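You operate a simulated robot arm through the tools that you are given. There is no shell and no other tool. Be economical: measure what you need, move in short steps, check, and stop when the job is done.

You run a simulated robot arm. Do the job below in one go: nothing can be reset, and whatever is moved stays where it is left.

JOB
Open the bottom grey drawer, fetch the yellow cloth from the inside of the bottom grey drawer and set it on the lower shelf of the tall wooden table and shut the drawer again. Put the green measuring pot in the bottom of the grey sink. Take the small orange screen and put it on the right end of the tub bench. Open the left desk drawer, put the steel weight from the middle shelf of the screen rack inside, then shut the drawer. Fetch the all green tray and set it on the top of the pump bench. Open the high cupboard door, put the green ribbon box from the floor of the high cupboard on the teal plate and shut the door again. Put the orange measuring pot on the top of the small blue table. Put the orange and purple tray on the wooden table away on the shelf under the wooden bench. The order is free. Set down upright: green measuring pot, steel weight, orange measuring pot.

It is judged by the outcome, as a careful person would: the job done as asked, and still so three seconds after it is handed in. It fails if anything else is knocked over, pushed out of place, dropped, spilled or broken. Flat cloth is picked up by pressing the open fingertips on it (5 to 10 N) and closing them slowly along it; thin cloth reads only 2 to 8 mm in the jaws.

ROBOT AND FRAMES
A 7-joint arm with a two-finger parallel gripper on a trunk, on a base that drives. Base frame: it is fixed to the floor where the robot stands at the start and does not move with it; the origin is under the middle of the robot, x ahead of it, y to its left, z up. Readings come in mm, rad, newtons and seconds.
With the tool pointing down near the work surface it reaches from about 160 to 480 mm from the robot's upright axis, wherever it stands. Its first joint turns from -2.897 to 2.897 rad. Places, roughly: all green tray (12x5x4 cm) [-600, -1000, 500]; bottom grey drawer [5300, -200, 300]; bottom of the grey sink [0, 8700, 700]; green measuring pot [-1750, 8250, 1000]; green ribbon box [7250, 750, 1500]; high cupboard door [7100, 800, 1700]; left desk drawer [-2100, -900, 700]; left desk drawer inside [-2200, -900, 700]; lower shelf of the tall wooden table [4400, 4400, 400]; orange and purple tray (16x5x4 cm) [-200, 4200, 800]; orange measuring pot [0, 4750, 750]; right end of the tub bench [-600, 8600, 900]; shelf under the wooden bench [2800, 9000, 400]; small orange screen [-250, 4750, 750]; steel weight (8x5x5 cm) [-800, -1000, 500]; teal plate (18x13x1 cm) [5500, -500, 800]; top of the pump bench [2200, -700, 800]; top of the small blue table [4500, 3000, 800]; yellow cloth (11x8x3 cm) [5400, -200, 300]. Payload 3.43 kg.
The tool frame sits at the grasp point between the pads (the TCP): z along the fingers, y along the line on which they close. The tips reach 34 mm beyond it. Largest opening 128 mm; finger width 24, thickness 12; the body of the gripper, 48 by 130 mm, starts 96 mm behind the TCP.
Orientation is that of the tool frame in the base frame, as a unit quaternion [w, x, y, z]. With the fingers straight down and closing along the base's y, the tool's x points along the base's -x, its y along +y and its z along -z.

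CONTROLS
- The arm moves only by the tool send_rows. Its argument "series" is a list of rows, each an object of numbers (a shift or turn left out is 0, a gripper value left out holds the last): "tx", "ty", "tz": the shift along the tool's x, y, z in mm; "rx", "ry", "rz": the turn, a rotation vector about the tool's x, y, z in rad; "claw": the gripper command, from -1 (shut) to 1 (fully open), values between in proportion. In form: [{"tx": .., "ty": .., "tz": .., "rx": .., "ry": .., "rz": .., "claw": ..}, ...]. A call has 1 to 12 rows; each row is the pose to reach, as a shift and turn from the pose commanded when the call began, along the tool's axes at that moment. A row lasts 0.2 s, in which the tool goes at most 50 mm and 0.15 rad; a call with a longer step from one row to the next is refused whole, and so is a gripper value outside its range. Where a pose cannot be reached the arm comes as near as it can. A force on the tool above 40 N (or 10 N above the force at the start of the call, whichever is more), or a blocked arm, ends the call early, and 0.2 s more pass. Each finger travels about 108 mm/s and halts on what it meets, pressing with about 39 N; the grip force reading is that of the motor and also rises with nothing between the fingers. The clock runs only during rows and for 0.2 s after the last one: add rows that repeat a pose to give the fingers time. It gives the time, the measured TCP pose, the force on the tool (base axes), the opening and the grip force at its end, in the units of the frame above (readings bear some noise), with the torque about the TCP (base axes, N m) and any sound that the robot's microphone picked up.
- Cameras (640 x 400 px; columns grow to the right, rows downward): "scene" is now at [0.7, 135.8, 1455.6]; the picture's right is [-0.05, -1.00, 0.00], its down [-0.47, 0.03, -0.88] and it looks along [0.88, -0.05, -0.47] (base axes); focal length 270 px, centre (320, 200). "wrist" rides on the gripper at [76, -11, -160] in the tool frame; the picture's right is [0.15, 0.99, 0.00], its down [-0.88, 0.13, -0.46] and it looks along [-0.45, 0.07, 0.89] (tool axes); focal length 234 px, centre (320, 200). There is no depth. A picture from a camera that has moved, and an enlarged one, comes with that camera's place and axes in the base frame and with its lens.
- camera(camera): a new picture of that camera. No time passes.
- lift_body(by): slides the trunk up (or, below 0, down) by that many mm; the arm and the scene camera ride with it, the base frame stays. It gives what a move gives, with no picture.
- drive_base(legs): drives the robot by 1 to 6 legs, each [ahead, left, turn to the left] in mm, mm and rad, along the robot's own axes; the way and the turn of a leg run together, so that a leg with both is an arc; at most 1500 mm and 3.142 rad a leg. The arm and the cameras ride along, it lands a little off, and it stops where it bumps. It gives what a move gives.
- turn_head(pan, tilt): turns the head with the scene camera to pan (to the left, within 1.501 rad either way) and tilt (down, from -0.506 to 1.204), counted from straight ahead of the robot. It gives what a move gives.
- close_up(camera, box): a new picture of the part [left, top, right, bottom] of that camera's present view, enlarged. No time passes.
- hand_in(): hands the job in; it is judged then, once.

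Go step by step. Nothing tells you exact positions but the pictures and the camera data: compare them with the known pose of the tool, close in by small moves and look again before you grip or let go. The budget is 546 turns and 328 pictures, counting those below and the enlarged ones. Unless the task says otherwise, let go and move clear before handing in, and close with one line.

The tools are called by a JSON object that holds its "fn" and its "kwargs". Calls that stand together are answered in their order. send_rows: Moves the arm, as the interface text tells. Its arguments: {"type":"object","properties":{"series":{"type":"array","items":{"type":"object","properties":{"tx":{"type":"number"},"ty":{"type":"number"},"tz":{"type":"number"},"rx":{"type":"number"},"ry":{"type":"number"},"rz":{"type":"number"},"claw":{"type":"number"}}}}},"required":["series"]} The other tools are called the same way: lift_body (by) slides the trunk up or down; drive_base (legs) drives the base; turn_head (pan, tilt) turns the head that bears the scene camera; camera (camera) takes a picture; close_up (camera, box) takes an enlarged picture of a part of a camera's view; hand_in () hands the job in.

At the start:

```text
time_s: 0.0
ee_pos: [549.0, -177.7, 664.1]
orientation: [0.0, 0.0, 1.0, 0.0]
ft_force: [0.2, 0.4, 0.0]
torque: [-0.02, -0.01, 0.0]
grip_width: 127.9
grip_force: 0.1
trunk travel left (down, up): [-150.0, 174.0]
robot x, y, heading: [2.9, 5.6, 0.001]
head pan, tilt: [-0.054, 0.494]
```

scene: 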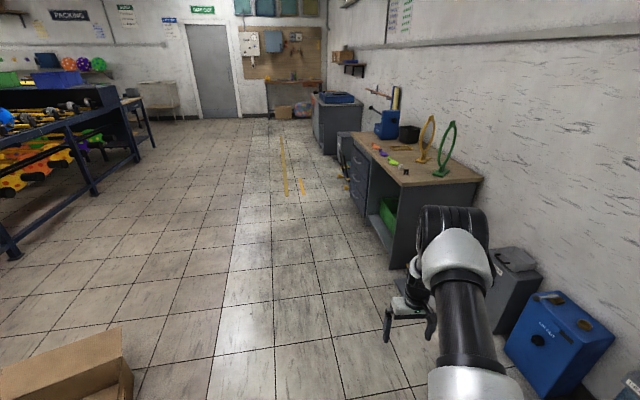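
wrist: 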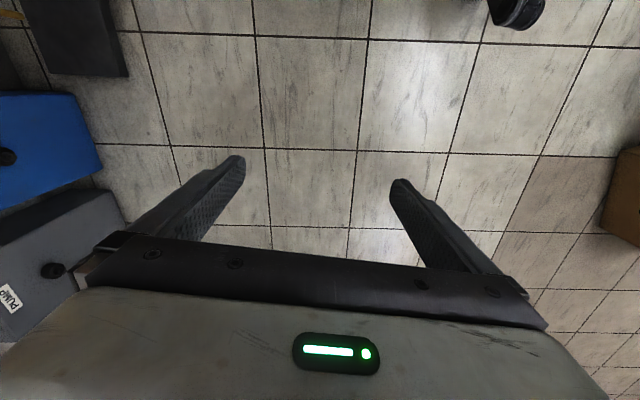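

I see a workshop with the pump bench ahead to the right. I'll look around to the right and rear, where the screen rack and desk should be.

{"fn": "turn_head", "kwargs": {"pan": -1.5, "tilt": 0.5}}

```text
time_s: 1.6
ee_pos: [549.8, -177.6, 663.7]
orientation: [0.0, 0.0, 1.0, 0.0]
ft_force: [-1.6, -0.2, 0.0]
torque: [-0.01, 0.0, 0.01]
grip_width: 128.3
grip_force: 0.0
trunk travel left (down, up): [-150.0, 174.0]
robot x, y, heading: [1.2, 1.3, -0.003]
head pan, tilt: [-1.499, 0.499]
```

{"fn": "camera", "kwargs": {"camera": "scene"}}

```text
325 pictures are left
camera scene: at [-83.7, 50.0, 1455.2], right [-1.0, -0.07, 0.0], down [-0.03, 0.48, -0.88], along [0.06, -0.88, -0.48], focal length 270 px, centre (320, 200)
```

scene: 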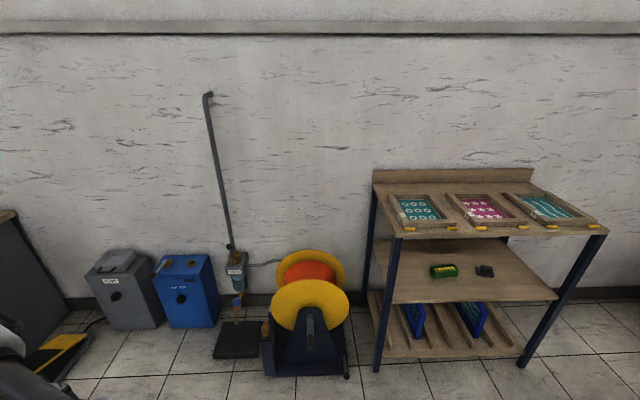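

The green tray and the steel weight are on the middle shelf of the rack. I'll look down at the arm and then the desk side to learn how the robot is laid out.

{"fn": "turn_head", "kwargs": {"pan": -0.8, "tilt": 1.2}}

{"fn": "camera", "kwargs": {"camera": "scene"}}

```text
time_s: 2.6
ee_pos: [549.3, -177.9, 662.8]
orientation: [0.0, 0.0, 1.0, 0.0]
ft_force: [-0.6, 0.2, -0.3]
torque: [-0.01, -0.02, 0.01]
grip_width: 127.9
grip_force: 0.0
trunk travel left (down, up): [-150.0, 174.0]
robot x, y, heading: [3.7, 2.8, -0.005]
head pan, tilt: [-0.799, 1.201]
```

```text
324 pictures are left
camera scene: at [-51.3, 100.6, 1401.5], right [-0.72, -0.7, 0.0], down [-0.65, 0.67, -0.36], along [0.25, -0.26, -0.93], focal length 270 px, centre (320, 200)
```

scene: 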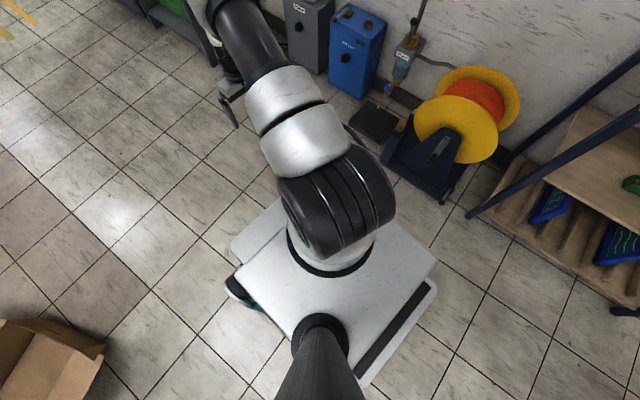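

The arm axis sits at about the robot's origin and the base is about 600 by 500 mm. I'll turn to face the rack wall and look towards the desk.

{"fn": "drive_base", "kwargs": {"legs": [[0, 0, -1.571]]}}

{"fn": "turn_head", "kwargs": {"pan": -1.3, "tilt": 0.5}}

{"fn": "camera", "kwargs": {"camera": "scene"}}

```text
time_s: 7.0
ee_pos: [-184.0, -547.5, 663.8]
orientation: [0.0, 0.711, 0.704, 0.0]
ft_force: [-0.4, -0.2, 0.6]
torque: [0.01, 0.01, -0.02]
grip_width: 128.2
grip_force: 0.0
trunk travel left (down, up): [-150.0, 174.0]
robot x, y, heading: [2.8, -0.4, -1.579]
head pan, tilt: [-0.799, 1.201]
```

```text
time_s: 8.1
ee_pos: [-183.2, -547.4, 663.4]
orientation: [0.0, 0.711, 0.703, 0.0]
ft_force: [0.7, 0.1, 0.4]
torque: [0.0, 0.01, 0.01]
grip_width: 127.9
grip_force: 0.0
trunk travel left (down, up): [-150.0, 174.0]
robot x, y, heading: [0.7, 1.2, -1.577]
head pan, tilt: [-1.3, 0.499]
```

```text
323 pictures are left
camera scene: at [52.7, 65.8, 1455.1], right [-0.26, 0.97, 0.0], down [0.46, 0.12, -0.88], along [-0.85, -0.23, -0.48], focal length 270 px, centre (320, 200)
```

scene: 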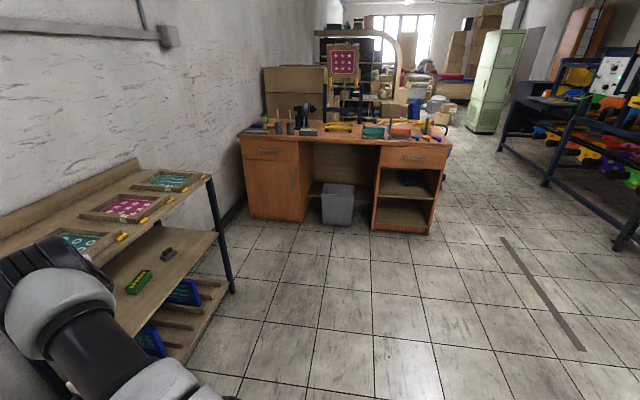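

Left desk drawer is the left one in this view (toward -y). Strafe in front of the rack now.

{"fn": "drive_base", "kwargs": {"legs": [[0, 620, 0]]}}

{"fn": "turn_head", "kwargs": {"pan": 0, "tilt": 0.7}}

{"fn": "camera", "kwargs": {"camera": "scene"}}

```text
time_s: 14.5
ee_pos: [436.9, -552.4, 664.2]
orientation: [0.0, 0.709, 0.705, 0.0]
ft_force: [1.1, -0.9, -0.7]
torque: [0.01, 0.0, 0.01]
grip_width: 128.0
grip_force: 0.0
trunk travel left (down, up): [-150.0, 174.0]
robot x, y, heading: [618.8, -6.8, -1.579]
head pan, tilt: [-1.3, 0.499]
```

```text
time_s: 15.9
ee_pos: [435.9, -554.4, 663.3]
orientation: [-0.001, 0.709, 0.705, 0.0]
ft_force: [0.0, -0.2, -0.9]
torque: [0.01, -0.01, -0.03]
grip_width: 128.1
grip_force: 0.1
trunk travel left (down, up): [-150.0, 174.0]
robot x, y, heading: [617.3, -4.1, -1.58]
head pan, tilt: [0.0, 0.7]
```

```text
322 pictures are left
camera scene: at [758.5, -0.6, 1437.5], right [-1.0, 0.01, 0.0], down [0.01, 0.64, -0.77], along [-0.01, -0.77, -0.64], focal length 270 px, centre (320, 200)
```

scene: 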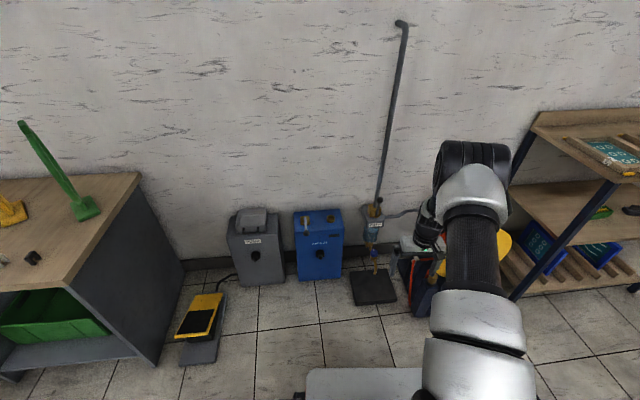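

I went the wrong way; driving back to x = -620.

{"fn": "drive_base", "kwargs": {"legs": [[0, -1240, 0]]}}

{"fn": "camera", "kwargs": {"camera": "scene"}}

{"fn": "camera", "kwargs": {"camera": "wrist"}}

```text
time_s: 28.0
ee_pos: [-796.6, -542.9, 663.6]
orientation: [0.0, 0.71, 0.704, 0.0]
ft_force: [0.9, 0.7, 0.3]
torque: [0.01, -0.01, -0.01]
grip_width: 128.0
grip_force: 0.1
trunk travel left (down, up): [-150.0, 174.0]
robot x, y, heading: [-612.9, 2.0, -1.58]
head pan, tilt: [0.0, 0.7]
```

```text
321 pictures are left
camera scene: at [-473.7, 9.0, 1437.5], right [-1.0, 0.01, 0.0], down [0.01, 0.64, -0.76], along [-0.01, -0.76, -0.64], focal length 270 px, centre (320, 200)
```

scene: 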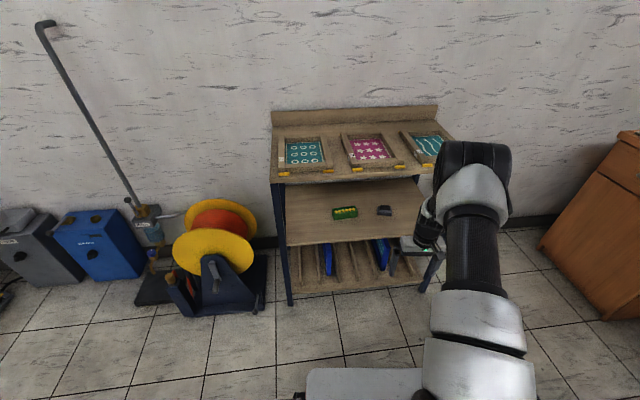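

```text
320 pictures are left
camera wrist: at [-808.2, -467.0, 822.9], right [0.99, 0.14, 0.0], down [0.12, -0.88, 0.46], along [0.06, -0.45, -0.89], focal length 234 px, centre (320, 200)
```

wrist: 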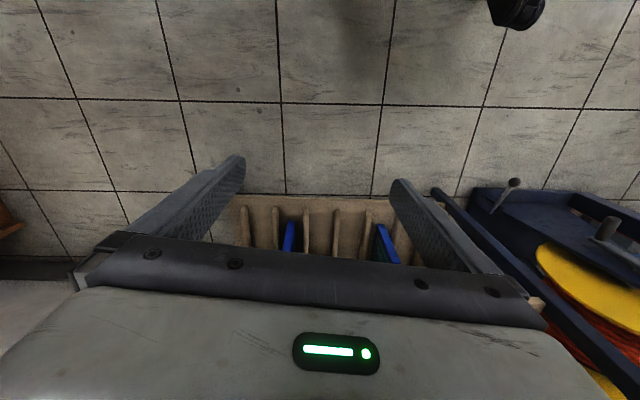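

Tray and weight are about 200 mm behind the middle shelf's front edge. I'll take a close look at their shape.

{"fn": "close_up", "kwargs": {"camera": "scene", "box": [270, 150, 450, 262]}}

```text
3.56 times, centred on (360, 206) of scene
camera zoom: at [-473.7, 9.0, 1437.5], right [-1.0, 0.01, 0.0], down [0.01, 0.64, -0.76], along [-0.01, -0.76, -0.64], focal length 960 px, centre (178, 179)
```

zoom: 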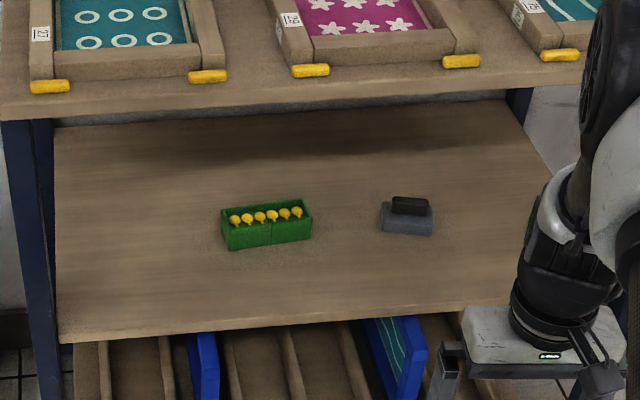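

The tray holds small yellow bulbs and lies across the view, turned slightly. I'll grip its 5 cm width from the side, with the tool tilted, to stay under the top board. First I'll turn the tool out here.

{"fn": "send_rows", "kwargs": {"series": [{"rz": -0.15}, {"rz": -0.3}, {"rz": -0.45}, {"rz": -0.6}, {"rz": -0.75}, {"rz": -0.9}, {"rz": -1.05}, {"rz": -1.2}, {"rz": -1.35}, {"rz": -1.5}, {"rz": -1.571}]}}

{"fn": "send_rows", "kwargs": {"series": [{"ry": 0.15}, {"ry": 0.3}, {"ry": 0.45}, {"ry": 0.6}, {"ry": 0.75}, {"ry": 0.85}, {"ry": 0.85}]}}

{"fn": "camera", "kwargs": {"camera": "scene"}}

```text
time_s: 30.4
ee_pos: [-796.6, -542.7, 662.7]
orientation: [0.0, 0.001, 1.0, 0.0]
ft_force: [-0.4, -0.1, -0.4]
torque: [-0.01, 0.0, 0.0]
grip_width: 127.8
grip_force: 0.0
trunk travel left (down, up): [-150.0, 174.0]
robot x, y, heading: [-612.7, 5.9, -1.582]
head pan, tilt: [0.0, 0.7]
```

```text
time_s: 32.0
ee_pos: [-797.1, -542.1, 663.9]
orientation: [-0.413, 0.004, 0.911, 0.002]
ft_force: [-0.5, -0.6, 0.3]
torque: [0.0, 0.01, 0.04]
grip_width: 127.9
grip_force: 0.0
trunk travel left (down, up): [-150.0, 174.0]
robot x, y, heading: [-610.3, 7.1, -1.578]
head pan, tilt: [0.0, 0.7]
```

```text
318 pictures are left
camera scene: at [-473.6, 9.0, 1437.4], right [-1.0, 0.01, 0.0], down [0.01, 0.64, -0.76], along [-0.01, -0.76, -0.64], focal length 270 px, centre (320, 200)
```

scene: 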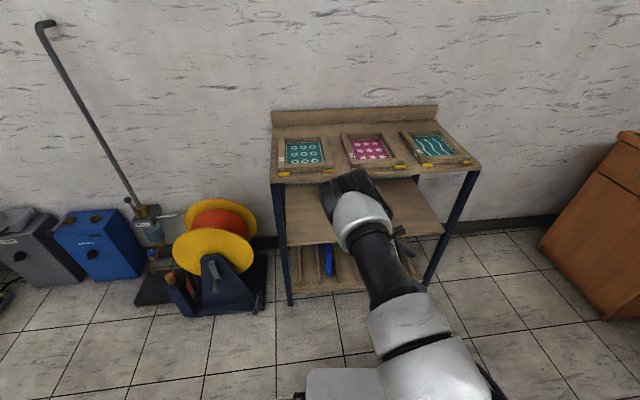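

That orientation is reachable. I'll lower the trunk, bring the tool to the tray's x, and drive partly forward to look with the wrist camera.

{"fn": "lift_body", "kwargs": {"by": -90}}

{"fn": "send_rows", "kwargs": {"series": [{"tx": -30, "tz": -34}, {"tx": -60, "tz": -68}, {"tx": -90, "tz": -102}, {"tx": -120, "tz": -136}, {"tx": -147, "tz": -167}, {"tx": -147, "tz": -167}]}}

{"fn": "drive_base", "kwargs": {"legs": [[250, 0, 0]]}}

{"fn": "camera", "kwargs": {"camera": "wrist"}}

{"fn": "camera", "kwargs": {"camera": "scene"}}

```text
time_s: 33.3
ee_pos: [-796.2, -543.6, 574.2]
orientation: [-0.412, 0.005, 0.911, 0.002]
ft_force: [-0.8, 0.3, -0.1]
torque: [0.02, -0.02, 0.03]
grip_width: 127.9
grip_force: 0.0
trunk travel left (down, up): [-60.0, 264.0]
robot x, y, heading: [-614.8, 3.6, -1.578]
head pan, tilt: [0.0, 0.7]
```

```text
time_s: 34.7
ee_pos: [-573.3, -545.0, 572.6]
orientation: [-0.412, 0.003, 0.911, 0.001]
ft_force: [-0.6, -0.4, -0.2]
torque: [0.0, -0.03, -0.01]
grip_width: 127.9
grip_force: 0.0
trunk travel left (down, up): [-60.0, 264.0]
robot x, y, heading: [-611.5, 4.1, -1.577]
head pan, tilt: [0.0, 0.7]
```

```text
time_s: 36.5
ee_pos: [-575.6, -791.4, 572.2]
orientation: [-0.412, 0.004, 0.911, 0.001]
ft_force: [-0.3, 0.8, -0.2]
torque: [-0.02, -0.01, -0.02]
grip_width: 128.0
grip_force: 0.1
trunk travel left (down, up): [-60.0, 264.0]
robot x, y, heading: [-614.7, -240.5, -1.577]
head pan, tilt: [0.0, 0.7]
```

```text
317 pictures are left
camera wrist: at [-507.0, -803.5, 734.9], right [-0.09, 0.99, 0.11], down [0.92, 0.12, -0.36], along [-0.37, 0.07, -0.93], focal length 234 px, centre (320, 200)
```

wrist: 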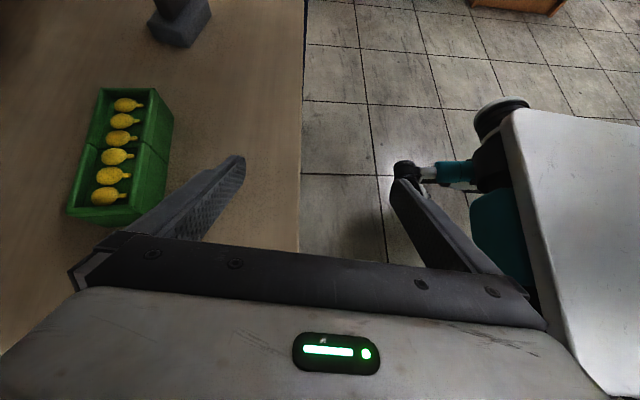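

```text
316 pictures are left
camera scene: at [-475.9, -237.0, 1347.5], right [-1.0, 0.01, 0.0], down [0.01, 0.64, -0.77], along [-0.01, -0.77, -0.64], focal length 270 px, centre (320, 200)
```

scene: 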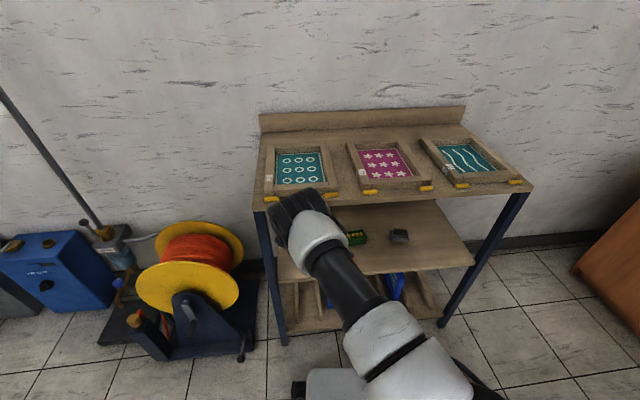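

The middle shelf is at z≈505 and the tray centre near (-607, -967) with its rim at z≈545. The top board's underside is at z≈835 and the left leg would be in the way, so the weight comes first, with the tool pitched 45° from the front. I'll back off and re-orient.

{"fn": "drive_base", "kwargs": {"legs": [[-240, 0, 0]]}}

{"fn": "send_rows", "kwargs": {"series": [{"ry": -0.15}, {"ry": -0.3}, {"ry": -0.45}, {"ry": -0.6}, {"ry": -0.75}, {"ry": -0.85}]}}

{"fn": "send_rows", "kwargs": {"series": [{"rz": 0.15}, {"rz": 0.3}, {"rz": 0.45}, {"rz": 0.6}, {"rz": 0.75}, {"rz": 0.9}, {"rz": 1.05}, {"rz": 1.2}, {"rz": 1.35}, {"rz": 1.5}, {"rz": 1.571}]}}

{"fn": "send_rows", "kwargs": {"series": [{"ry": -0.15}, {"ry": -0.3}, {"ry": -0.45}, {"ry": -0.6}, {"ry": -0.75}, {"ry": -0.8}, {"ry": -0.8}]}}

{"fn": "camera", "kwargs": {"camera": "wrist"}}

```text
time_s: 38.2
ee_pos: [-574.0, -553.8, 572.5]
orientation: [-0.413, 0.005, 0.911, 0.002]
ft_force: [0.0, -0.5, 0.2]
torque: [0.03, 0.01, 0.01]
grip_width: 128.0
grip_force: 0.1
trunk travel left (down, up): [-60.0, 264.0]
robot x, y, heading: [-616.3, -7.6, -1.579]
head pan, tilt: [0.0, 0.7]
```

```text
time_s: 39.6
ee_pos: [-574.5, -554.7, 572.8]
orientation: [0.001, 0.005, 1.0, -0.001]
ft_force: [-0.2, -0.5, 0.9]
torque: [0.0, 0.03, 0.0]
grip_width: 127.7
grip_force: 0.0
trunk travel left (down, up): [-60.0, 264.0]
robot x, y, heading: [-614.7, -0.2, -1.584]
head pan, tilt: [0.0, 0.7]
```

```text
time_s: 42.0
ee_pos: [-574.2, -554.0, 572.6]
orientation: [0.0, 0.712, 0.703, 0.0]
ft_force: [-0.9, 0.1, 0.1]
torque: [0.02, -0.02, -0.01]
grip_width: 127.9
grip_force: 0.0
trunk travel left (down, up): [-60.0, 264.0]
robot x, y, heading: [-614.5, -0.5, -1.585]
head pan, tilt: [0.0, 0.7]
```

```text
time_s: 43.6
ee_pos: [-573.9, -554.7, 572.8]
orientation: [0.273, 0.656, 0.647, -0.277]
ft_force: [1.3, 0.4, -1.1]
torque: [0.04, 0.01, 0.0]
grip_width: 128.0
grip_force: 0.0
trunk travel left (down, up): [-60.0, 264.0]
robot x, y, heading: [-611.9, -2.3, -1.58]
head pan, tilt: [0.0, 0.7]
```

```text
315 pictures are left
camera wrist: at [-585.1, -386.2, 629.4], right [0.99, 0.09, -0.1], down [0.13, -0.29, 0.95], along [0.06, -0.95, -0.3], focal length 234 px, centre (320, 200)
```

wrist: 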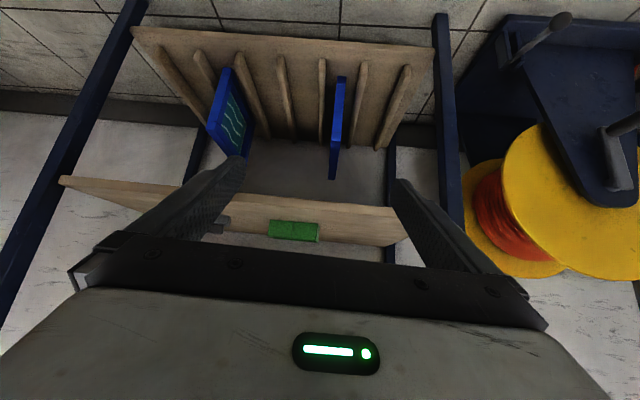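

The pitch is reached; the camera is on the underside, so its picture is inverted (right = +x). I'll shift to the weight's x≈-800.

{"fn": "drive_base", "kwargs": {"legs": [[0, -200, 0]]}}

{"fn": "send_rows", "kwargs": {"series": [{"ty": -25}, {"ty": -25}]}}

{"fn": "drive_base", "kwargs": {"legs": [[200, 0, 0]]}}

{"fn": "camera", "kwargs": {"camera": "wrist"}}

{"fn": "camera", "kwargs": {"camera": "scene"}}

```text
time_s: 46.2
ee_pos: [-772.3, -552.2, 573.3]
orientation: [0.275, 0.654, 0.648, -0.277]
ft_force: [0.0, 0.6, -0.6]
torque: [-0.04, 0.05, 0.01]
grip_width: 128.1
grip_force: 0.1
trunk travel left (down, up): [-60.0, 264.0]
robot x, y, heading: [-812.0, -1.0, -1.581]
head pan, tilt: [0.0, 0.7]
```

```text
time_s: 46.8
ee_pos: [-798.0, -552.0, 572.5]
orientation: [0.275, 0.654, 0.648, -0.277]
ft_force: [-0.1, 0.5, 0.1]
torque: [0.01, -0.01, -0.02]
grip_width: 128.0
grip_force: 0.1
trunk travel left (down, up): [-60.0, 264.0]
robot x, y, heading: [-814.2, -2.1, -1.583]
head pan, tilt: [0.0, 0.7]
```

```text
time_s: 48.4
ee_pos: [-798.1, -750.7, 571.9]
orientation: [0.275, 0.654, 0.648, -0.277]
ft_force: [0.2, -1.1, -0.7]
torque: [-0.03, -0.02, 0.01]
grip_width: 128.0
grip_force: 0.1
trunk travel left (down, up): [-60.0, 264.0]
robot x, y, heading: [-814.4, -198.8, -1.575]
head pan, tilt: [0.0, 0.7]
```

```text
314 pictures are left
camera wrist: at [-810.0, -583.3, 629.1], right [0.99, 0.09, -0.1], down [0.13, -0.29, 0.95], along [0.06, -0.95, -0.3], focal length 234 px, centre (320, 200)
```

wrist: 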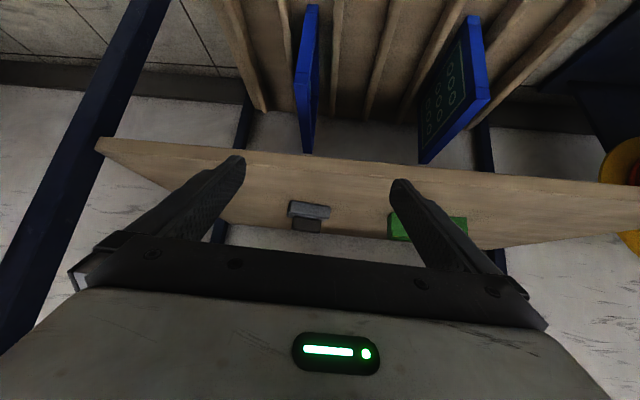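

```text
313 pictures are left
camera scene: at [-674.1, -195.9, 1347.5], right [-1.0, 0.01, 0.0], down [0.01, 0.64, -0.77], along [-0.01, -0.77, -0.64], focal length 270 px, centre (320, 200)
```

scene: 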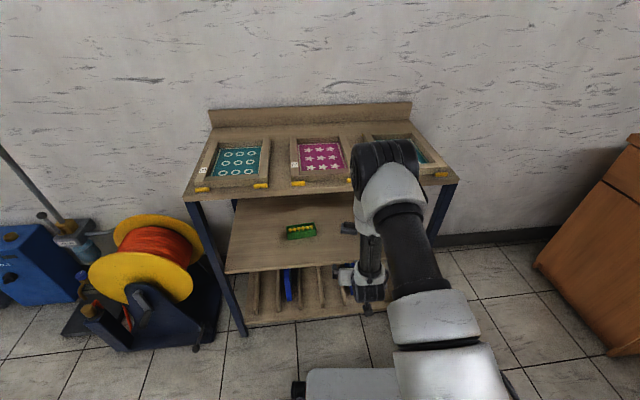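

Before going in I need to understand the arm's shape near the top board. Close-up.

{"fn": "close_up", "kwargs": {"camera": "scene", "box": [290, 120, 530, 270]}}

{"fn": "close_up", "kwargs": {"camera": "scene", "box": [290, 200, 530, 350]}}

```text
2.67 times, centred on (410, 195) of scene
camera zoom: at [-674.1, -195.9, 1347.5], right [-1.0, 0.01, 0.0], down [0.01, 0.64, -0.77], along [-0.01, -0.77, -0.64], focal length 720 px, centre (80, 213)
```

zoom: 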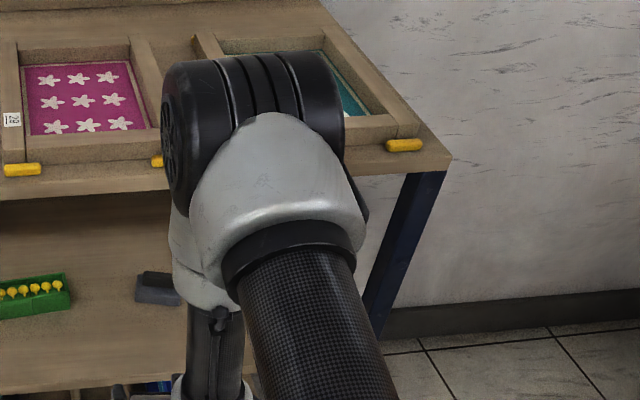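

```text
2.67 times, centred on (410, 275) of scene
camera zoom: at [-674.1, -195.9, 1347.5], right [-1.0, 0.01, 0.0], down [0.01, 0.64, -0.77], along [-0.01, -0.77, -0.64], focal length 720 px, centre (80, 0)
```

zoom: 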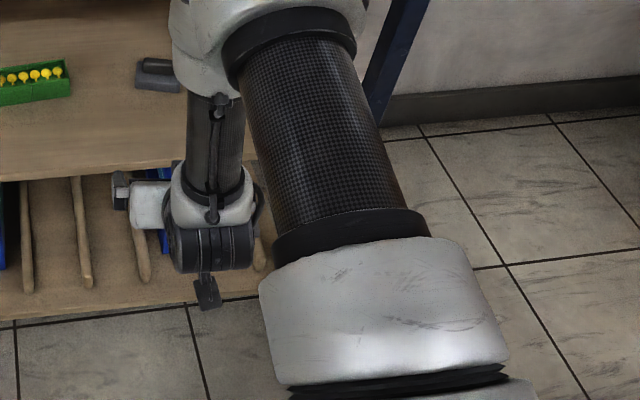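

Arm shape is clear: the elbow is high (z≈1100) and the forearm hangs in front of the board. I'll yaw slightly to match the weight, lower to z≈545 and drive in.

{"fn": "send_rows", "kwargs": {"series": [{"tx": 10, "tz": 10, "rx": 0.05, "rz": 0.05}, {"tx": 19, "tz": 19, "ty": -3, "rx": 0.108, "rz": 0.105}, {"tx": 19, "tz": 19, "ty": -3, "rx": 0.108, "rz": 0.105}]}}

{"fn": "drive_base", "kwargs": {"legs": [[160, 0, 0]]}}

{"fn": "camera", "kwargs": {"camera": "wrist"}}

{"fn": "camera", "kwargs": {"camera": "scene"}}

```text
time_s: 49.2
ee_pos: [-803.4, -751.6, 546.3]
orientation: [0.254, 0.7, 0.597, -0.297]
ft_force: [-0.1, -0.6, 0.1]
torque: [-0.02, -0.02, 0.02]
grip_width: 127.8
grip_force: 0.1
trunk travel left (down, up): [-60.0, 264.0]
robot x, y, heading: [-813.7, -200.8, -1.576]
head pan, tilt: [0.0, 0.7]
```

```text
time_s: 50.1
ee_pos: [-801.4, -788.9, 546.7]
orientation: [0.252, 0.701, 0.598, -0.295]
ft_force: [-2.1, 13.2, 18.6]
torque: [-0.23, -1.23, 0.79]
grip_width: 124.9
grip_force: 0.0
trunk travel left (down, up): [-60.0, 264.0]
robot x, y, heading: [-813.5, -242.2, -1.577]
head pan, tilt: [0.0, 0.7]
stopped in leg 1: the force on the tool passed its limit at 104 N (the readings are from after the stop); the commanded pose is now the measured one
```

```text
310 pictures are left
camera wrist: at [-787.6, -622.0, 603.9], right [0.99, -0.05, -0.1], down [0.08, -0.31, 0.95], along [-0.08, -0.95, -0.3], focal length 234 px, centre (320, 200)
```

wrist: 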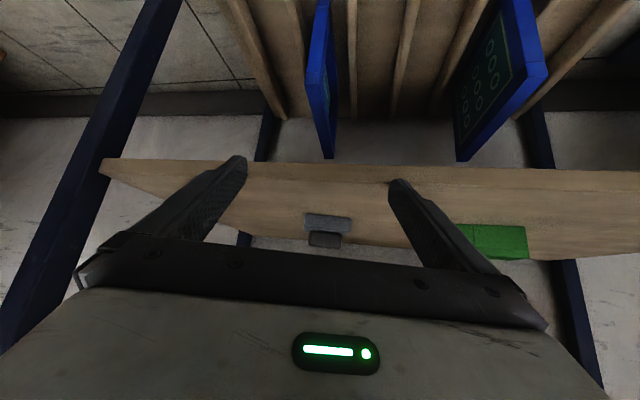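

```text
309 pictures are left
camera scene: at [-675.0, -237.0, 1347.2], right [-1.0, 0.01, 0.0], down [0.01, 0.64, -0.77], along [-0.01, -0.77, -0.64], focal length 270 px, centre (320, 200)
```

scene: 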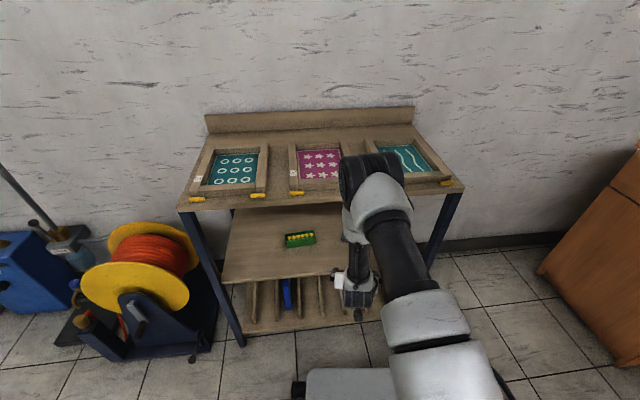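

The fingertips met the shelf's front edge: the shelf top is really at z≈520. I'll back off, raise, and try again.

{"fn": "drive_base", "kwargs": {"legs": [[-40, 0, 0]]}}

{"fn": "send_rows", "kwargs": {"series": [{"tx": -20, "tz": -20}, {"tx": -20, "tz": -20}]}}

{"fn": "drive_base", "kwargs": {"legs": [[130, 0, 0]]}}

{"fn": "camera", "kwargs": {"camera": "wrist"}}

```text
time_s: 51.0
ee_pos: [-800.5, -749.6, 545.5]
orientation: [0.252, 0.701, 0.599, -0.293]
ft_force: [0.1, 0.3, 1.1]
torque: [0.01, -0.01, 0.01]
grip_width: 128.1
grip_force: 0.0
trunk travel left (down, up): [-60.0, 264.0]
robot x, y, heading: [-813.4, -205.8, -1.582]
head pan, tilt: [0.0, 0.7]
```

```text
time_s: 51.6
ee_pos: [-799.8, -750.5, 574.1]
orientation: [0.252, 0.7, 0.6, -0.293]
ft_force: [-0.4, 0.2, 0.1]
torque: [-0.01, 0.03, -0.04]
grip_width: 128.0
grip_force: 0.0
trunk travel left (down, up): [-60.0, 264.0]
robot x, y, heading: [-816.6, -204.8, -1.582]
head pan, tilt: [0.0, 0.7]
```

```text
time_s: 52.9
ee_pos: [-801.4, -878.5, 574.4]
orientation: [0.253, 0.7, 0.601, -0.292]
ft_force: [-0.1, 0.2, -0.1]
torque: [-0.01, 0.0, -0.01]
grip_width: 128.2
grip_force: 0.1
trunk travel left (down, up): [-60.0, 264.0]
robot x, y, heading: [-816.3, -334.8, -1.578]
head pan, tilt: [0.0, 0.7]
```

```text
308 pictures are left
camera wrist: at [-787.5, -712.4, 631.2], right [0.99, -0.05, -0.1], down [0.08, -0.31, 0.95], along [-0.08, -0.95, -0.3], focal length 234 px, centre (320, 200)
```

wrist: 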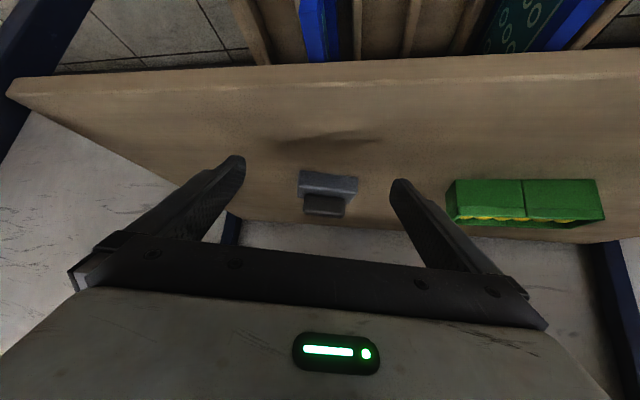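

The weight's centre is about (-805, -984) and lined up with the tool. Lower to z≈559 and drive in.

{"fn": "send_rows", "kwargs": {"series": [{"tx": 10.5, "tz": 10.5}, {"tx": 10.5, "tz": 10.5}]}}

{"fn": "drive_base", "kwargs": {"legs": [[92, 0, 0]]}}

{"fn": "camera", "kwargs": {"camera": "wrist"}}

```text
time_s: 53.5
ee_pos: [-799.9, -878.8, 559.6]
orientation: [0.252, 0.7, 0.6, -0.294]
ft_force: [-0.1, -0.4, -0.2]
torque: [-0.02, -0.02, -0.01]
grip_width: 128.1
grip_force: 0.0
trunk travel left (down, up): [-60.0, 264.0]
robot x, y, heading: [-817.3, -332.7, -1.581]
head pan, tilt: [0.0, 0.7]
```

```text
time_s: 54.6
ee_pos: [-802.5, -930.3, 554.3]
orientation: [0.239, 0.703, 0.607, -0.283]
ft_force: [-0.5, -0.3, -0.7]
torque: [-0.05, -0.05, 0.01]
grip_width: 128.3
grip_force: 0.1
trunk travel left (down, up): [-60.0, 264.0]
robot x, y, heading: [-815.7, -408.3, -1.576]
head pan, tilt: [0.0, 0.7]
stopped in leg 1: the robot was blocked; the commanded pose is now the measured one
```

```text
307 pictures are left
camera wrist: at [-788.6, -765.7, 617.0], right [0.99, -0.04, -0.11], down [0.09, -0.34, 0.94], along [-0.08, -0.94, -0.34], focal length 234 px, centre (320, 200)
```

wrist: 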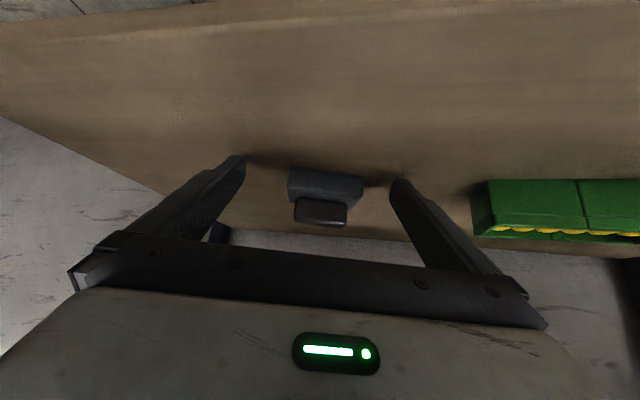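

Something blocked the arm; let me see what.

{"fn": "camera", "kwargs": {"camera": "scene"}}

```text
306 pictures are left
camera scene: at [-677.1, -395.8, 1347.7], right [-1.0, 0.01, 0.0], down [0.0, 0.64, -0.77], along [0.0, -0.77, -0.64], focal length 270 px, centre (320, 200)
```

scene: 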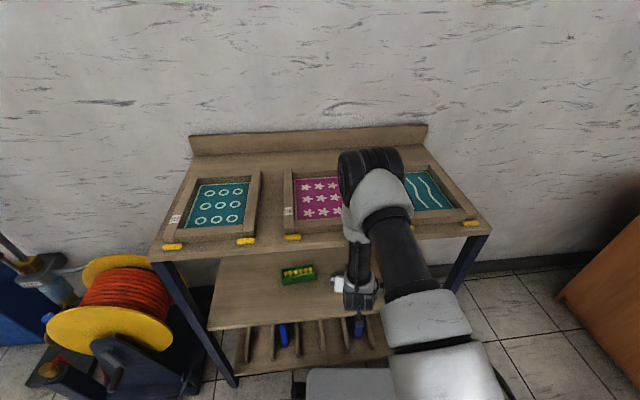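

The elbow touched the top board. I'll back the base off and reach by extending the arm instead.

{"fn": "drive_base", "kwargs": {"legs": [[-85, 0, 0]]}}

{"fn": "send_rows", "kwargs": {"series": [{"tx": -4, "tz": -4}, {"tx": -4, "tz": -4}]}}

{"fn": "camera", "kwargs": {"camera": "scene"}}

```text
time_s: 55.3
ee_pos: [-800.1, -931.1, 553.2]
orientation: [0.242, 0.703, 0.605, -0.284]
ft_force: [-2.6, 11.3, 18.3]
torque: [-0.08, -1.06, 0.67]
grip_width: 125.5
grip_force: 0.1
trunk travel left (down, up): [-60.0, 264.0]
robot x, y, heading: [-816.2, -402.1, -1.581]
head pan, tilt: [0.0, 0.7]
stopped in leg 1: the force on the tool passed its limit at 68 N (the readings are from after the stop); the commanded pose is now the measured one
```

```text
time_s: 55.9
ee_pos: [-799.9, -930.8, 557.6]
orientation: [0.241, 0.703, 0.606, -0.283]
ft_force: [0.4, 0.4, -0.5]
torque: [-0.07, -0.01, -0.01]
grip_width: 128.0
grip_force: 0.2
trunk travel left (down, up): [-60.0, 264.0]
robot x, y, heading: [-817.3, -401.7, -1.58]
head pan, tilt: [0.0, 0.7]
```

```text
305 pictures are left
camera scene: at [-676.2, -399.1, 1347.3], right [-1.0, 0.01, 0.0], down [0.0, 0.64, -0.77], along [-0.01, -0.77, -0.64], focal length 270 px, centre (320, 200)
```

scene: 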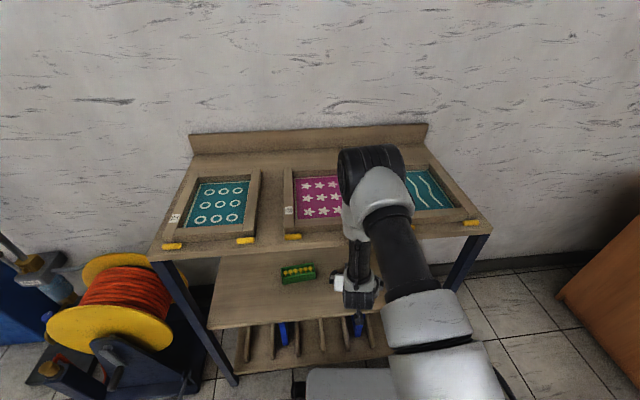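

{"fn": "send_rows", "kwargs": {"series": [{"tx": -7, "tz": -7}, {"tx": -7, "tz": -7}]}}

{"fn": "drive_base", "kwargs": {"legs": [[-80, 0, 0]]}}

{"fn": "camera", "kwargs": {"camera": "scene"}}

```text
time_s: 56.5
ee_pos: [-798.8, -931.5, 567.0]
orientation: [0.24, 0.704, 0.606, -0.282]
ft_force: [-0.6, -0.9, 0.8]
torque: [-0.01, 0.02, -0.03]
grip_width: 128.3
grip_force: 0.1
trunk travel left (down, up): [-60.0, 264.0]
robot x, y, heading: [-812.3, -404.5, -1.579]
head pan, tilt: [0.0, 0.7]
```

```text
time_s: 57.6
ee_pos: [-798.5, -851.9, 568.5]
orientation: [0.242, 0.702, 0.607, -0.282]
ft_force: [-0.5, -0.4, 0.8]
torque: [0.02, 0.0, 0.0]
grip_width: 128.1
grip_force: 0.0
trunk travel left (down, up): [-60.0, 264.0]
robot x, y, heading: [-813.0, -327.3, -1.576]
head pan, tilt: [0.0, 0.7]
```

```text
304 pictures are left
camera scene: at [-675.8, -320.3, 1347.4], right [-1.0, 0.01, 0.0], down [0.0, 0.64, -0.76], along [0.0, -0.76, -0.64], focal length 270 px, centre (320, 200)
```

scene: 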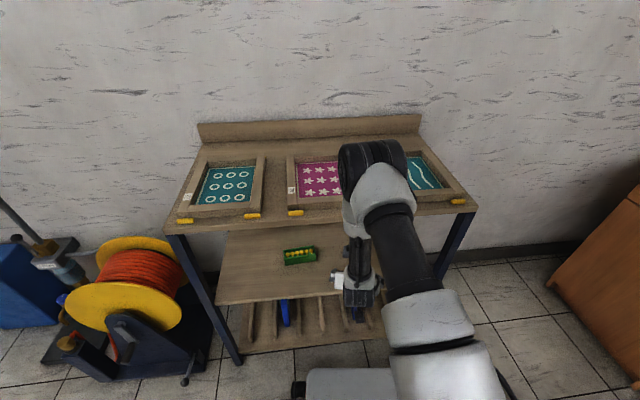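

{"fn": "send_rows", "kwargs": {"series": [{"tx": -22, "tz": 20, "ty": 3}, {"tx": -43, "tz": 41, "ty": 6}, {"tx": -64, "tz": 61, "ty": 9}, {"tx": -83, "tz": 83, "ty": 12}, {"tx": -83, "tz": 83, "ty": 12}]}}

{"fn": "camera", "kwargs": {"camera": "wrist"}}

{"fn": "camera", "kwargs": {"camera": "scene"}}

```text
time_s: 58.8
ee_pos: [-803.7, -971.5, 563.9]
orientation: [0.241, 0.703, 0.607, -0.282]
ft_force: [0.1, 0.5, 0.0]
torque: [0.04, 0.01, 0.01]
grip_width: 127.9
grip_force: 0.1
trunk travel left (down, up): [-60.0, 264.0]
robot x, y, heading: [-816.0, -324.6, -1.575]
head pan, tilt: [0.0, 0.7]
```

```text
303 pictures are left
camera wrist: at [-791.9, -805.8, 627.9], right [0.99, -0.04, -0.1], down [0.08, -0.34, 0.94], along [-0.07, -0.94, -0.33], focal length 234 px, centre (320, 200)
```

wrist: 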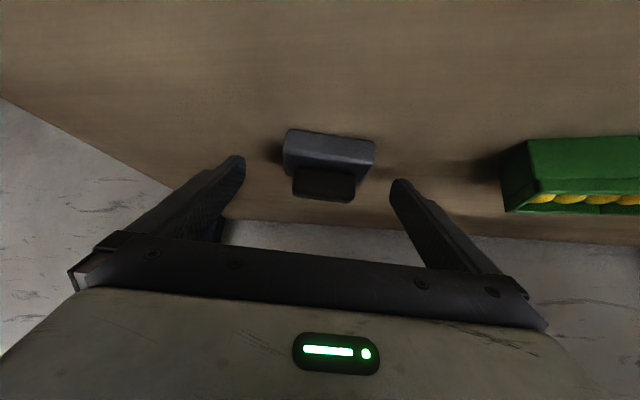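

```text
302 pictures are left
camera scene: at [-675.8, -320.2, 1347.5], right [-1.0, 0.01, 0.0], down [0.0, 0.64, -0.76], along [0.0, -0.76, -0.64], focal length 270 px, centre (320, 200)
```

scene: 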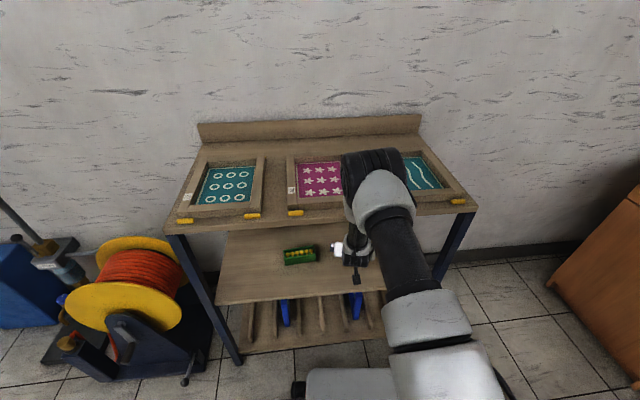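

The weight is centred between the fingers. Lower to z≈557 and grip.

{"fn": "send_rows", "kwargs": {"series": [{"tx": 5, "tz": 5}, {"tx": 5, "tz": 5}, {"tx": 5, "tz": 5, "claw": -1}, {"tx": 5, "tz": 5, "claw": -1}, {"tx": 5, "tz": 5, "claw": -1}, {"tx": 5, "tz": 5, "claw": -1}, {"tx": 5, "tz": 5, "claw": -1}]}}

{"fn": "camera", "kwargs": {"camera": "wrist"}}

```text
time_s: 60.4
ee_pos: [-804.6, -970.2, 557.0]
orientation: [0.242, 0.702, 0.607, -0.282]
ft_force: [1.7, -0.4, -0.2]
torque: [-0.08, -0.16, 0.04]
grip_width: 69.5
grip_force: 39.1
trunk travel left (down, up): [-60.0, 264.0]
robot x, y, heading: [-814.8, -325.3, -1.575]
head pan, tilt: [0.0, 0.7]
```

```text
301 pictures are left
camera wrist: at [-791.6, -805.2, 620.5], right [0.99, -0.04, -0.1], down [0.08, -0.34, 0.94], along [-0.07, -0.94, -0.33], focal length 234 px, centre (320, 200)
```

wrist: 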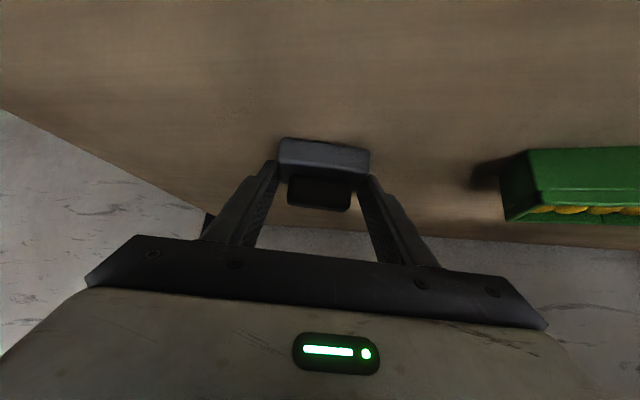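

Gripped at 69.5 mm. Lift and retract.

{"fn": "send_rows", "kwargs": {"series": [{"tx": -12, "tz": -12}, {"tx": -24, "tz": -25}, {"tx": -24, "tz": -25}]}}

{"fn": "send_rows", "kwargs": {"series": [{"tx": 22, "tz": -20, "ty": -3}, {"tx": 43, "tz": -41, "ty": -6}, {"tx": 64, "tz": -61, "ty": -9}, {"tx": 83, "tz": -81, "ty": -12}, {"tx": 83, "tz": -81, "ty": -12}]}}

{"fn": "drive_base", "kwargs": {"legs": [[-330, 0, 0]]}}

{"fn": "turn_head", "kwargs": {"pan": -1.3, "tilt": 0.6}}

{"fn": "camera", "kwargs": {"camera": "scene"}}

{"fn": "camera", "kwargs": {"camera": "wrist"}}

```text
time_s: 61.2
ee_pos: [-804.4, -967.2, 588.7]
orientation: [0.239, 0.703, 0.608, -0.28]
ft_force: [0.3, 0.0, -4.5]
torque: [0.02, -0.01, 0.03]
grip_width: 69.7
grip_force: 38.8
trunk travel left (down, up): [-60.0, 264.0]
robot x, y, heading: [-816.2, -325.0, -1.576]
head pan, tilt: [0.0, 0.7]
```

```text
time_s: 62.4
ee_pos: [-800.1, -853.7, 592.6]
orientation: [0.24, 0.703, 0.607, -0.283]
ft_force: [-0.5, -0.8, -4.3]
torque: [0.06, 0.0, -0.01]
grip_width: 69.5
grip_force: 38.6
trunk travel left (down, up): [-60.0, 264.0]
robot x, y, heading: [-813.6, -324.6, -1.574]
head pan, tilt: [0.0, 0.7]
```

```text
time_s: 64.6
ee_pos: [-798.1, -522.2, 593.4]
orientation: [0.241, 0.703, 0.606, -0.283]
ft_force: [-0.3, -0.7, -3.7]
torque: [0.04, -0.01, -0.01]
grip_width: 69.6
grip_force: 39.0
trunk travel left (down, up): [-60.0, 264.0]
robot x, y, heading: [-810.3, 5.3, -1.581]
head pan, tilt: [0.0, 0.7]
```

```text
time_s: 66.0
ee_pos: [-798.6, -522.7, 592.2]
orientation: [0.241, 0.704, 0.606, -0.283]
ft_force: [-0.1, 0.5, -3.8]
torque: [0.04, 0.0, -0.01]
grip_width: 69.8
grip_force: 39.0
trunk travel left (down, up): [-60.0, 264.0]
robot x, y, heading: [-815.0, 9.3, -1.582]
head pan, tilt: [-1.3, 0.6]
```

```text
300 pictures are left
camera scene: at [-758.4, 72.5, 1356.1], right [-0.26, 0.97, 0.0], down [0.55, 0.15, -0.83], along [-0.8, -0.22, -0.57], focal length 270 px, centre (320, 200)
```

scene: 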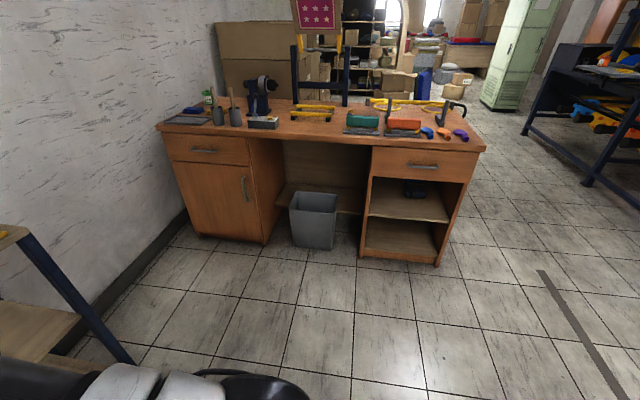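

```text
299 pictures are left
camera wrist: at [-785.4, -358.1, 656.1], right [0.99, -0.04, -0.1], down [0.08, -0.34, 0.94], along [-0.08, -0.94, -0.33], focal length 234 px, centre (320, 200)
```

wrist: 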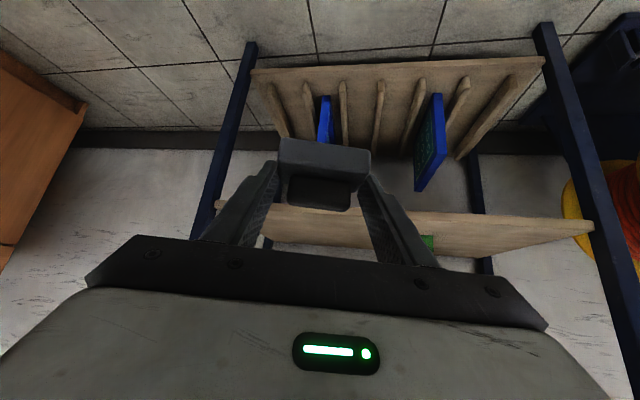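

Weight held. I need both a drawer opened and the weight carried, so I'll first set the weight on the desk top temporarily. Drive to face the desk.

{"fn": "drive_base", "kwargs": {"legs": [[0, 0, -1.561], [550, 0, 0], [0, 850, 0]]}}

{"fn": "lift_body", "kwargs": {"by": 262}}

{"fn": "turn_head", "kwargs": {"pan": 0, "tilt": 0.7}}

{"fn": "camera", "kwargs": {"camera": "scene"}}

{"fn": "camera", "kwargs": {"camera": "wrist"}}

```text
time_s: 78.2
ee_pos: [-1886.6, -589.9, 593.0]
orientation: [-0.023, 0.927, -0.056, -0.369]
ft_force: [0.9, 0.6, -4.6]
torque: [-0.02, -0.07, -0.02]
grip_width: 69.4
grip_force: 38.6
trunk travel left (down, up): [-60.0, 264.0]
robot x, y, heading: [-1361.0, -560.1, -3.123]
head pan, tilt: [-1.3, 0.6]
stopped in leg 3: the robot was blocked; the commanded pose is now the measured one
```

```text
time_s: 80.9
ee_pos: [-1886.9, -591.2, 854.4]
orientation: [-0.024, 0.927, -0.055, -0.371]
ft_force: [0.1, 0.1, -4.6]
torque: [0.01, -0.03, 0.02]
grip_width: 69.6
grip_force: 39.7
trunk travel left (down, up): [-322.0, 2.0]
robot x, y, heading: [-1357.1, -556.9, -3.124]
head pan, tilt: [-1.3, 0.6]
```

```text
time_s: 82.4
ee_pos: [-1887.8, -590.2, 854.3]
orientation: [-0.023, 0.927, -0.055, -0.37]
ft_force: [-0.2, -0.1, -3.9]
torque: [0.07, -0.02, 0.0]
grip_width: 69.7
grip_force: 39.0
trunk travel left (down, up): [-322.0, 2.0]
robot x, y, heading: [-1360.1, -558.7, -3.121]
head pan, tilt: [0.0, 0.7]
```

```text
298 pictures are left
camera scene: at [-1352.2, -697.6, 1609.4], right [-0.02, 1.0, 0.0], down [0.64, 0.01, -0.76], along [-0.76, -0.01, -0.64], focal length 270 px, centre (320, 200)
```

scene: 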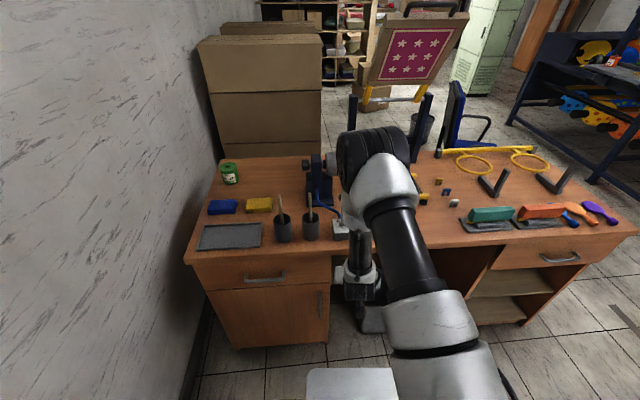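

```text
297 pictures are left
camera wrist: at [-1723.5, -599.3, 917.9], right [-0.01, -0.99, -0.1], down [-0.34, -0.09, 0.94], along [-0.94, 0.05, -0.34], focal length 234 px, centre (320, 200)
```

wrist: 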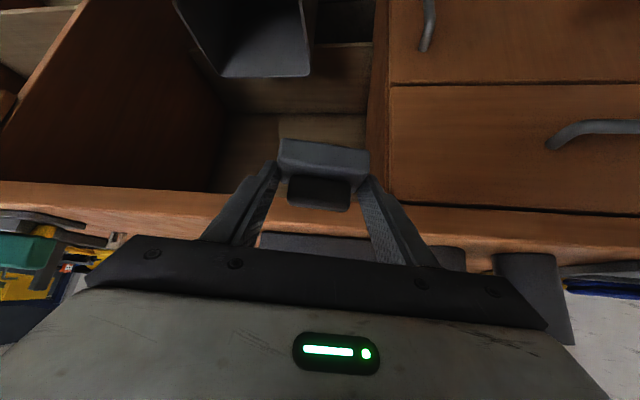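

The rack leg blocked me; the handle is at about (-1970, -922, 697). I'll retract the arm a bit, go forward 90 mm and then left.

{"fn": "send_rows", "kwargs": {"series": [{"tx": 24, "tz": -23}, {"tx": 48, "tz": -46}, {"tx": 72, "tz": -69}, {"tx": 86, "tz": -83}, {"tx": 86, "tz": -83}]}}

{"fn": "drive_base", "kwargs": {"legs": [[100, 0, 0], [0, 290, 0]]}}

{"fn": "camera", "kwargs": {"camera": "scene"}}

{"fn": "camera", "kwargs": {"camera": "wrist"}}

```text
time_s: 83.6
ee_pos: [-1769.6, -605.8, 856.4]
orientation: [-0.024, 0.927, -0.056, -0.371]
ft_force: [-0.5, 0.5, -4.3]
torque: [-0.02, -0.05, -0.02]
grip_width: 69.4
grip_force: 39.0
trunk travel left (down, up): [-322.0, 2.0]
robot x, y, heading: [-1359.3, -561.1, -3.12]
head pan, tilt: [0.0, 0.7]
```

```text
time_s: 87.7
ee_pos: [-1863.2, -896.0, 855.0]
orientation: [-0.023, 0.928, -0.055, -0.369]
ft_force: [0.9, 0.2, -3.4]
torque: [-0.01, -0.09, -0.01]
grip_width: 69.6
grip_force: 39.2
trunk travel left (down, up): [-322.0, 2.0]
robot x, y, heading: [-1454.8, -846.5, -3.119]
head pan, tilt: [0.0, 0.7]
```

```text
296 pictures are left
camera scene: at [-1446.6, -988.1, 1609.4], right [-0.02, 1.0, 0.0], down [0.64, 0.01, -0.76], along [-0.76, -0.02, -0.64], focal length 270 px, centre (320, 200)
```

scene: 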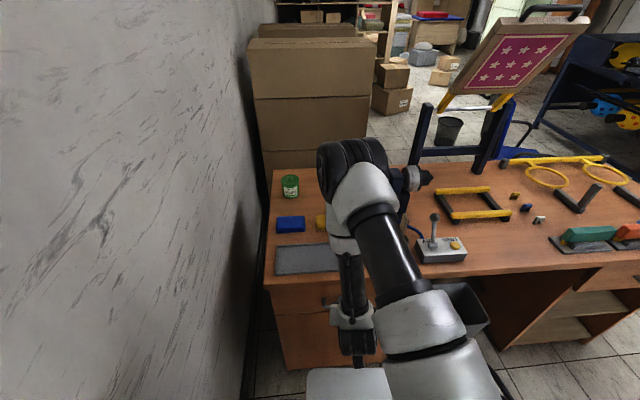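

```text
295 pictures are left
camera wrist: at [-1699.3, -904.6, 919.4], right [-0.01, -0.99, -0.1], down [-0.34, -0.09, 0.94], along [-0.94, 0.05, -0.34], focal length 234 px, centre (320, 200)
```

wrist: 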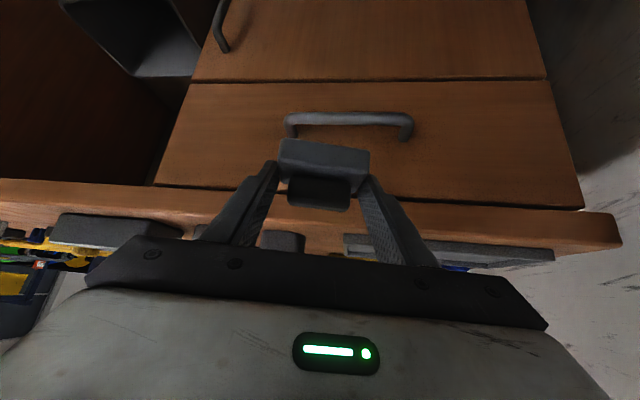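

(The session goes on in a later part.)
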